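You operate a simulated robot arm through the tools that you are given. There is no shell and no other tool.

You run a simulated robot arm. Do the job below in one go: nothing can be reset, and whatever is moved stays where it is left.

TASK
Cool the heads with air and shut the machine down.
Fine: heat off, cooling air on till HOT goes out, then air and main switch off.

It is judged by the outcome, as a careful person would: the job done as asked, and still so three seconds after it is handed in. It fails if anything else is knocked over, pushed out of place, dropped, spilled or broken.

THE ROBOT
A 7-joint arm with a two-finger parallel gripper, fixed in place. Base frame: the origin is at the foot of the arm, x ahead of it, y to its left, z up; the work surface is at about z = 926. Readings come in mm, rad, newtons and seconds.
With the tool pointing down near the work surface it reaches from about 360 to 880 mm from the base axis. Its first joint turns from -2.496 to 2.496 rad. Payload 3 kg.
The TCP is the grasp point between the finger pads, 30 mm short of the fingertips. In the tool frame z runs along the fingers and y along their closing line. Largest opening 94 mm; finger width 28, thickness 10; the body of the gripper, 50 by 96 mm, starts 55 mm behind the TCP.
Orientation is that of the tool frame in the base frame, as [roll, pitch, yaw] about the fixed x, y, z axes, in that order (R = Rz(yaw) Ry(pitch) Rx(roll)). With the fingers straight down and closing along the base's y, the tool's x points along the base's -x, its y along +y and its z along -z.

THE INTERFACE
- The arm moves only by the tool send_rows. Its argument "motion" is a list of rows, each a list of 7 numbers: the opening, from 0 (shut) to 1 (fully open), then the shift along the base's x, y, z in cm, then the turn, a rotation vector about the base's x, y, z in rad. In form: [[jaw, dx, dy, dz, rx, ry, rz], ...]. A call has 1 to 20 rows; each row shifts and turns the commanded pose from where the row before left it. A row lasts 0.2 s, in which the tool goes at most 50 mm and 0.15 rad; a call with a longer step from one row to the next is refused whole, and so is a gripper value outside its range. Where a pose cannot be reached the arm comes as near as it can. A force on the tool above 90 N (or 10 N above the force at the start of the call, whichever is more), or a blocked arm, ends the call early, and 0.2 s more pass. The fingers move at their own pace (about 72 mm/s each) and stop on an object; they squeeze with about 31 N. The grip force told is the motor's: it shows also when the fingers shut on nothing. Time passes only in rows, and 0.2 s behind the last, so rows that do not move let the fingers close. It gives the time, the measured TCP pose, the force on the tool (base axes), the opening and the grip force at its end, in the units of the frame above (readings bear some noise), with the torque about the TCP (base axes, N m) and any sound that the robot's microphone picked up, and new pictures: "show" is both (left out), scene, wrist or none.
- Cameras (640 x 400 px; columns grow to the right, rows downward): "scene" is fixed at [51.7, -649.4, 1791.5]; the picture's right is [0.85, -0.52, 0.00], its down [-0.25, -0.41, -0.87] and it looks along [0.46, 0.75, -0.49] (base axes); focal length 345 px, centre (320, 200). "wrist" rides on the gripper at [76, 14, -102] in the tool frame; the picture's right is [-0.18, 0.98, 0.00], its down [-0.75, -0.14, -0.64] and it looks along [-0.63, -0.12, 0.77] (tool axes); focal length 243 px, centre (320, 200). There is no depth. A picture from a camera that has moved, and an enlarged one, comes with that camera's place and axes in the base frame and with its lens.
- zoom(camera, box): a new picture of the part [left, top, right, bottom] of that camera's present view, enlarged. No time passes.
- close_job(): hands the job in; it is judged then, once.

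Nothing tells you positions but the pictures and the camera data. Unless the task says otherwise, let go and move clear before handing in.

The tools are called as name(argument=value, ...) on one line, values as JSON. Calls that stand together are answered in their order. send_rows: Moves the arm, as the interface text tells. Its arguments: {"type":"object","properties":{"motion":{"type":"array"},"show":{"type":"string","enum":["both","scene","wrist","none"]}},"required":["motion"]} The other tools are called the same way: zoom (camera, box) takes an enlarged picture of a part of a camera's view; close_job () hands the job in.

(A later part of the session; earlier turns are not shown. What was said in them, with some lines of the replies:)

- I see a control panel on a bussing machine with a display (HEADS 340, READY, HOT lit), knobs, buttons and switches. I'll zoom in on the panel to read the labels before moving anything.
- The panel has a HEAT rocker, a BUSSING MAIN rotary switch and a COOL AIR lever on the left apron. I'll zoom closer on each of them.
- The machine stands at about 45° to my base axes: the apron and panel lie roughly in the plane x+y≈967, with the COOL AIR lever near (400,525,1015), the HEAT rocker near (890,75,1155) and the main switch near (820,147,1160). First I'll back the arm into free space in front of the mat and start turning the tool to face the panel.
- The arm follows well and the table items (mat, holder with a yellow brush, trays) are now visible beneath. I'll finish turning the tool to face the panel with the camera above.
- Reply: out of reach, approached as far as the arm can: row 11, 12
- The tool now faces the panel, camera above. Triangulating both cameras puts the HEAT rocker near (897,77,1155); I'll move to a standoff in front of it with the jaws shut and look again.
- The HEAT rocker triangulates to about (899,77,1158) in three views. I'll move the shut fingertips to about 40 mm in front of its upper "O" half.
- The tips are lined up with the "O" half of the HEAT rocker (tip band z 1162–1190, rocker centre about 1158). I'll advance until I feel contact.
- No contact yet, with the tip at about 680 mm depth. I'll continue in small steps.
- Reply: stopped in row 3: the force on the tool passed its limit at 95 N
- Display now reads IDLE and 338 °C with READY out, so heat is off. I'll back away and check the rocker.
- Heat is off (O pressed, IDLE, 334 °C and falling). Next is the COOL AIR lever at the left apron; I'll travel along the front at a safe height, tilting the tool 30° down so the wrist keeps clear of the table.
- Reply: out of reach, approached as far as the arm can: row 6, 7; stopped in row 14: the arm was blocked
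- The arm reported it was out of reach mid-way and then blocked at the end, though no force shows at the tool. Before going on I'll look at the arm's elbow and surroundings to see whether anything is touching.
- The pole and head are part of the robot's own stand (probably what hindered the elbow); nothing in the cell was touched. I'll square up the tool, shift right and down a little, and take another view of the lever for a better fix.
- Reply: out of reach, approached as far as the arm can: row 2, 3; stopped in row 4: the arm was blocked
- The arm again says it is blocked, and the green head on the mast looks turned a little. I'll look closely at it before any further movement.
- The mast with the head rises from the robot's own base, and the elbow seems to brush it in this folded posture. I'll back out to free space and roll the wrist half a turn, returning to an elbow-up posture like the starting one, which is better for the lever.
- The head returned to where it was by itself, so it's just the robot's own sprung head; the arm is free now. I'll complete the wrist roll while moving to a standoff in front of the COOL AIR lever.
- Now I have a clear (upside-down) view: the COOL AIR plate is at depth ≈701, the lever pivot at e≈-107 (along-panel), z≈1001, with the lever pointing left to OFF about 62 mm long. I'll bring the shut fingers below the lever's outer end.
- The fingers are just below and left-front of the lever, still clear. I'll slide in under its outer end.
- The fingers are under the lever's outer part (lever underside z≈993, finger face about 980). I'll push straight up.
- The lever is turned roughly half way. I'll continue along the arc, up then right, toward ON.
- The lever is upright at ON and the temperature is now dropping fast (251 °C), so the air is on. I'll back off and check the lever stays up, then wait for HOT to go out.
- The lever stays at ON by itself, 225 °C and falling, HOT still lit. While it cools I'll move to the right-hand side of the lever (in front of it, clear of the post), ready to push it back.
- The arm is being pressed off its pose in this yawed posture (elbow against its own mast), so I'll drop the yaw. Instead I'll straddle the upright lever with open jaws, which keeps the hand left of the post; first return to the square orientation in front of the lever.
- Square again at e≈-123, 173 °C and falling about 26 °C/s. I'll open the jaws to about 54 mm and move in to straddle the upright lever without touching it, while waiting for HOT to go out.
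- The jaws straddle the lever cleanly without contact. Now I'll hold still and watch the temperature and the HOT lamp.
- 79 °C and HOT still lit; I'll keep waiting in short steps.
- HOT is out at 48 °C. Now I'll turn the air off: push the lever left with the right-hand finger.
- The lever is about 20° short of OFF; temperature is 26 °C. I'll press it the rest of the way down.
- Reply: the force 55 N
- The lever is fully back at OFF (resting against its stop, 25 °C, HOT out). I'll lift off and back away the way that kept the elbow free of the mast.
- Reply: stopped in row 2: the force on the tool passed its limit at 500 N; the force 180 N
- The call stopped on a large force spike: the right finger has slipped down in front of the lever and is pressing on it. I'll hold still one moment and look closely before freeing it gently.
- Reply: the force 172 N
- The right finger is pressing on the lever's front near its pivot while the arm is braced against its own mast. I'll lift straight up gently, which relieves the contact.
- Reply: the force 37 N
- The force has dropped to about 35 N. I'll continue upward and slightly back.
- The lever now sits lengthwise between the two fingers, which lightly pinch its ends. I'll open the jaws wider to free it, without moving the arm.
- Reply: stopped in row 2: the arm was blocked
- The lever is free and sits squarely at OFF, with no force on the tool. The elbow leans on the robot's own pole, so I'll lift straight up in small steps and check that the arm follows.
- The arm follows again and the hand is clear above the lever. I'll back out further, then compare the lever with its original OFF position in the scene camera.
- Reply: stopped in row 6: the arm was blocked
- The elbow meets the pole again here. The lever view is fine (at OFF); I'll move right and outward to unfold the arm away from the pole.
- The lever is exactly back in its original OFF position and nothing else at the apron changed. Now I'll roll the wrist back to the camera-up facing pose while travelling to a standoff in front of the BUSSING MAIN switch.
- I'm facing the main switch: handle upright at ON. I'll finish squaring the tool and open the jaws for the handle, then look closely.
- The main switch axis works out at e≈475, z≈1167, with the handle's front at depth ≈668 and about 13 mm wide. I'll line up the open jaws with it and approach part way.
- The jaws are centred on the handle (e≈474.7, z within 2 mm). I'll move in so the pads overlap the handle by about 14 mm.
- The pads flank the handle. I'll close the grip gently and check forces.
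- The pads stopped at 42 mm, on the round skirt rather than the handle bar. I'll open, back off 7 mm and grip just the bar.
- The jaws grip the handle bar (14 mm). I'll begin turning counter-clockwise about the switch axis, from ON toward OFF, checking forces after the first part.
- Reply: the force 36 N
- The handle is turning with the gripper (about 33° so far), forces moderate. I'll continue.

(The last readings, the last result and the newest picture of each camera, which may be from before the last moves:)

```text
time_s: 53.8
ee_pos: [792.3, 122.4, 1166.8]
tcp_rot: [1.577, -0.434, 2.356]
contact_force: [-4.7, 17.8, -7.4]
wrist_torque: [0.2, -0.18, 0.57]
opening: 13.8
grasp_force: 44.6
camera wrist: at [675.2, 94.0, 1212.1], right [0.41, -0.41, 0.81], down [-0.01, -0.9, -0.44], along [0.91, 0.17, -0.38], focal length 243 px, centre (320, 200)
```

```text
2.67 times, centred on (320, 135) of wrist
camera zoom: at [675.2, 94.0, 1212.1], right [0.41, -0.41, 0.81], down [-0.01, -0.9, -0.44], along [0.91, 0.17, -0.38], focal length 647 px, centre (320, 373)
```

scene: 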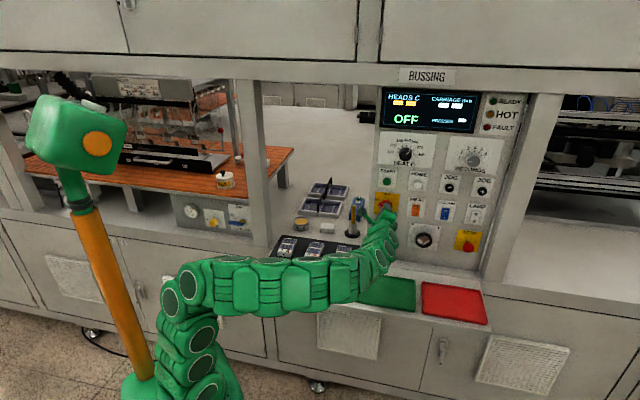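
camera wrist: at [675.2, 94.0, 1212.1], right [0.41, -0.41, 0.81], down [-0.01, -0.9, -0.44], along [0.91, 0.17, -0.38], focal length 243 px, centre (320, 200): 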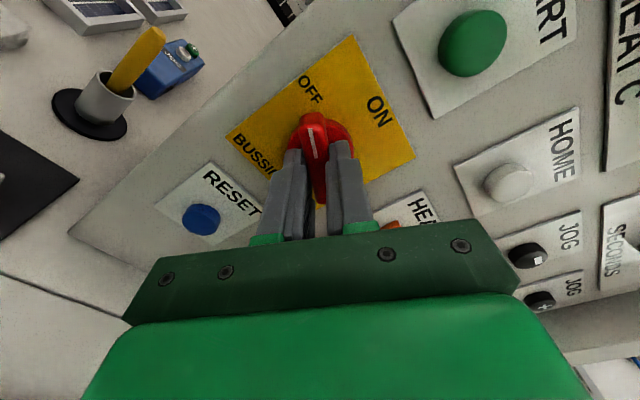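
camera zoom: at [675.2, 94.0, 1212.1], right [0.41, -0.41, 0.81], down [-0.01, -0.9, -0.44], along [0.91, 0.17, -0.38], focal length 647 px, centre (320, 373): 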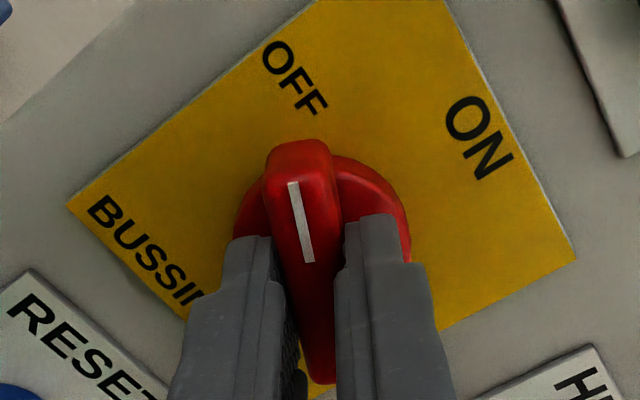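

The display now says OFF with the handle at about 65°. I'll turn the remaining 25° to the full OFF stop.

send_rows(motion=[[0.1, 0, 0, 0, -0.1, -0.1, 0], [0.1, 0, 0, 0, -0.1, -0.1, 0], [0.1, 0, 0, 0, -0.1, -0.1, 0]])

zoom(camera="scene", box=[360, 185, 424, 225])

zoom(camera="wrist", box=[200, 60, 440, 210])

```text
time_s: 54.6
ee_pos: [790.5, 122.6, 1166.1]
tcp_rot: [1.576, -0.009, 2.358]
contact_force: [0.9, 27.1, -21.0]
wrist_torque: [0.03, -0.01, 0.12]
opening: 13.9
grasp_force: 45.1
camera wrist: at [665.8, 103.3, 1181.7], right [0.14, -0.13, 0.98], down [0.08, -0.99, -0.14], along [0.99, 0.1, -0.13], focal length 243 px, centre (320, 200)
```

scene: 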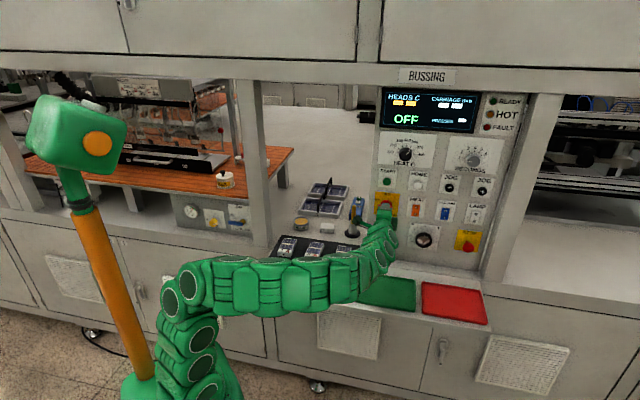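
wrist: 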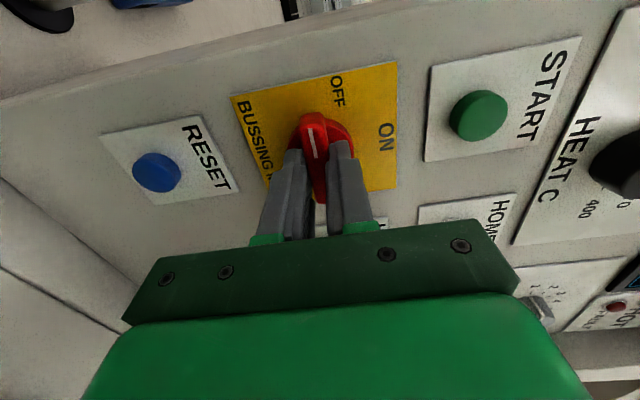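

```text
10.00 times, centred on (392, 205) of scene
camera zoom: at [51.7, -649.4, 1791.5], right [0.85, -0.52, 0.0], down [-0.25, -0.41, -0.87], along [0.46, 0.75, -0.49], focal length 3448 px, centre (-400, 150)
```

zoom: 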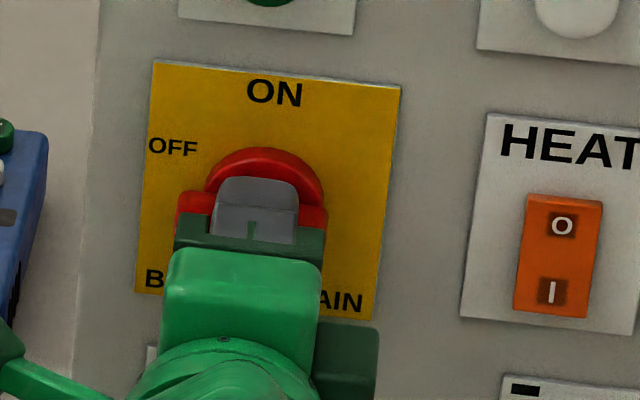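

```text
2.67 times, centred on (320, 135) of wrist
camera zoom: at [665.8, 103.3, 1181.7], right [0.14, -0.13, 0.98], down [0.08, -0.99, -0.14], along [0.99, 0.1, -0.13], focal length 647 px, centre (320, 373)
```

zoom: 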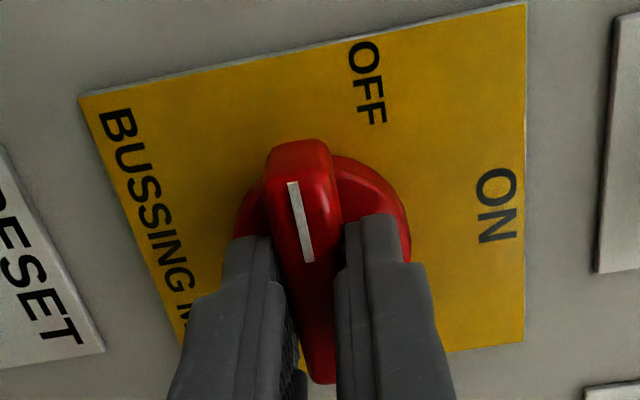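

The handle now points left to OFF (90°) and the display says OFF. I'll open the jaws and withdraw straight back.

send_rows(motion=[[0.35, 0, 0, 0, 0, 0, 0], [0.45, 0, 0, 0, 0, 0, 0], [0.45, -0.8, -0.8, 0, 0, 0, 0], [0.45, -2.0, -2.0, 0, 0, 0, 0], [0.45, -2.5, -2.5, 0, 0, 0, 0], [0.45, -2.5, -2.5, 0, 0, 0, 0], [0.45, 0, 0, 0, 0, 0, 0]])

zoom(camera="scene", box=[370, 80, 530, 180])

zoom(camera="wrist", box=[160, 20, 480, 220])

zoom(camera="scene", box=[360, 170, 490, 260])

```text
time_s: 56.2
ee_pos: [714.8, 42.8, 1169.0]
tcp_rot: [1.575, -0.012, 2.356]
contact_force: [0.4, 0.4, -0.1]
wrist_torque: [-0.02, 0.01, 0.05]
opening: 42.3
grasp_force: 0.0
camera wrist: at [588.9, 23.5, 1184.1], right [0.14, -0.14, 0.98], down [0.08, -0.99, -0.15], along [0.99, 0.1, -0.13], focal length 243 px, centre (320, 200)
```

scene: 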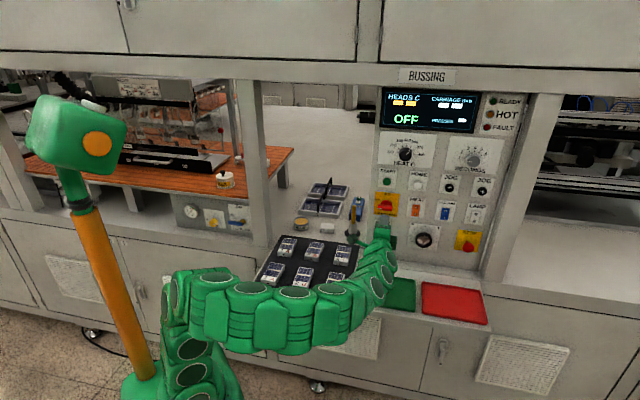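
wrist: 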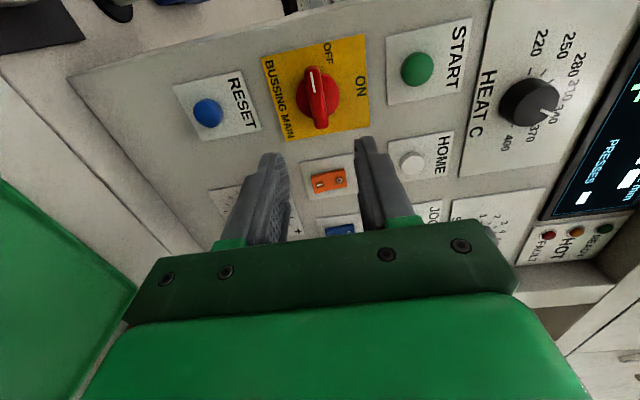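

```text
4.00 times, centred on (450, 130) of scene
camera zoom: at [51.7, -649.4, 1791.5], right [0.85, -0.52, 0.0], down [-0.25, -0.41, -0.87], along [0.46, 0.75, -0.49], focal length 1379 px, centre (-200, 480)
```

zoom: 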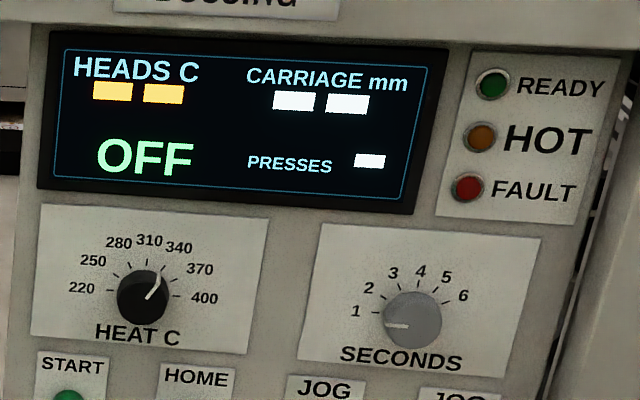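

```text
2.00 times, centred on (320, 120) of wrist
camera zoom: at [588.9, 23.5, 1184.1], right [0.14, -0.14, 0.98], down [0.08, -0.99, -0.15], along [0.99, 0.1, -0.13], focal length 485 px, centre (320, 360)
```

zoom: 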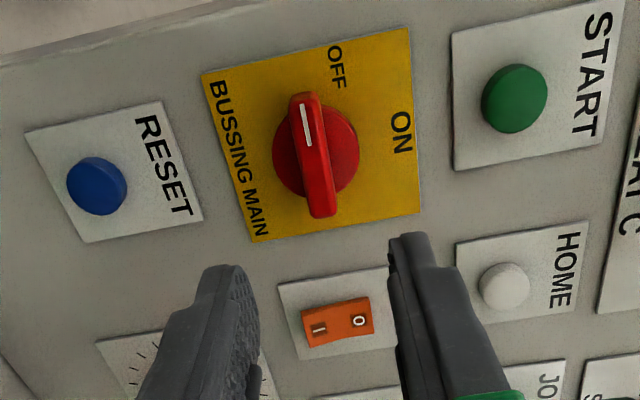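

```text
4.44 times, centred on (425, 215) of scene
camera zoom: at [51.7, -649.4, 1791.5], right [0.85, -0.52, 0.0], down [-0.25, -0.41, -0.87], along [0.46, 0.75, -0.49], focal length 1532 px, centre (-147, 133)
```

zoom: 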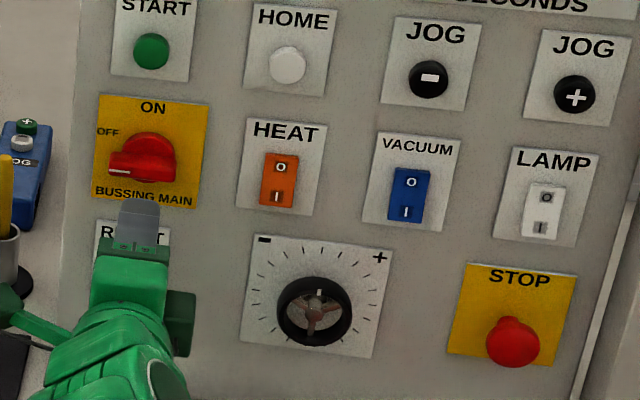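

The display reads OFF, the main handle points to OFF, the HEAT rocker is at O, and HOT is out. I'll move a bit further clear and take a last look at the lever and table.

send_rows(motion=[[0.45, -1.5, -1.5, 2.5, 0, 0, 0], [0.45, -1.5, -1.5, 2.5, 0, 0, 0], [0.45, 0, 0, 0, 0, 0, 0]])

zoom(camera="scene", box=[195, 195, 265, 240])

zoom(camera="scene", box=[200, 150, 500, 330])

```text
time_s: 57.0
ee_pos: [685.7, 12.0, 1219.3]
tcp_rot: [1.574, -0.013, 2.357]
contact_force: [-0.4, 1.0, 0.5]
wrist_torque: [-0.02, 0.0, 0.0]
opening: 42.3
grasp_force: 0.0
camera wrist: at [558.4, -6.4, 1234.3], right [0.14, -0.14, 0.98], down [0.08, -0.99, -0.15], along [0.99, 0.1, -0.13], focal length 243 px, centre (320, 200)
```

scene: 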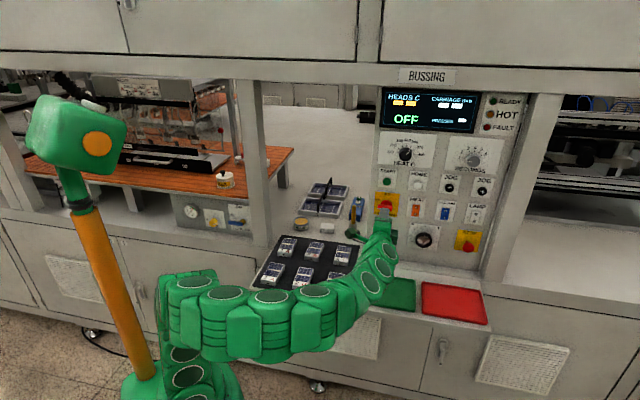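
wrist: 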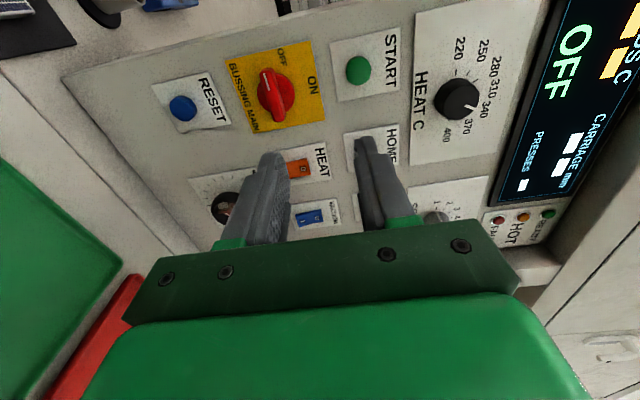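

```text
8.89 times, centred on (230, 218) of scene
camera zoom: at [51.7, -649.4, 1791.5], right [0.85, -0.52, 0.0], down [-0.25, -0.41, -0.87], along [0.46, 0.75, -0.49], focal length 3064 px, centre (1120, 44)
```

zoom: 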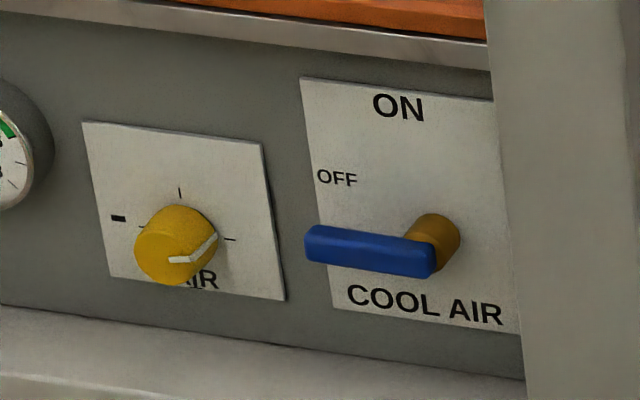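

```text
2.13 times, centred on (350, 240) of scene
camera zoom: at [51.7, -649.4, 1791.5], right [0.85, -0.52, 0.0], down [-0.25, -0.41, -0.87], along [0.46, 0.75, -0.49], focal length 736 px, centre (256, 115)
```

zoom: 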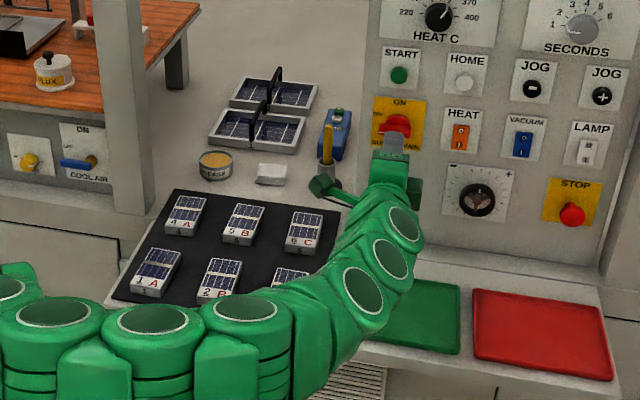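

Heat is off at the HEAT rocker, COOL AIR is back at OFF, and the main switch is OFF with the display reading OFF. HOT is out, nothing on the table has moved, and the open gripper is clear of the panel, so I'm handing the job in.

close_job()

```text
The job is handed in.
```

The machine is cooled and shut down, and the job is handed in; I have no verdict back yet.

- **Heat:** I pressed the HEAT rocker to O first, and the display went from READY to IDLE.
- **Cooling air:** I turned the COOL AIR lever to ON at about 279 °C. HOT was out when the heads read 48 °C. I then turned the air back off, with the heads at about 25 °C.
- **Main switch:** I turned BUSSING MAIN to OFF, and the display now reads OFF.

**Force spike:** while backing away from the COOL AIR lever, a finger slipped in front of it and the tool briefly hit the 500 N force limit. I freed it without further trouble. The lever looks exactly as it did at the start, and I saw no damage.

**Contact with the mast:** the elbow pressed against the robot's own mast a few times, which turned the head on it slightly. It swung back by itself.

In the last pictures nothing on the table had moved, and the gripper was open and clear of the panel.
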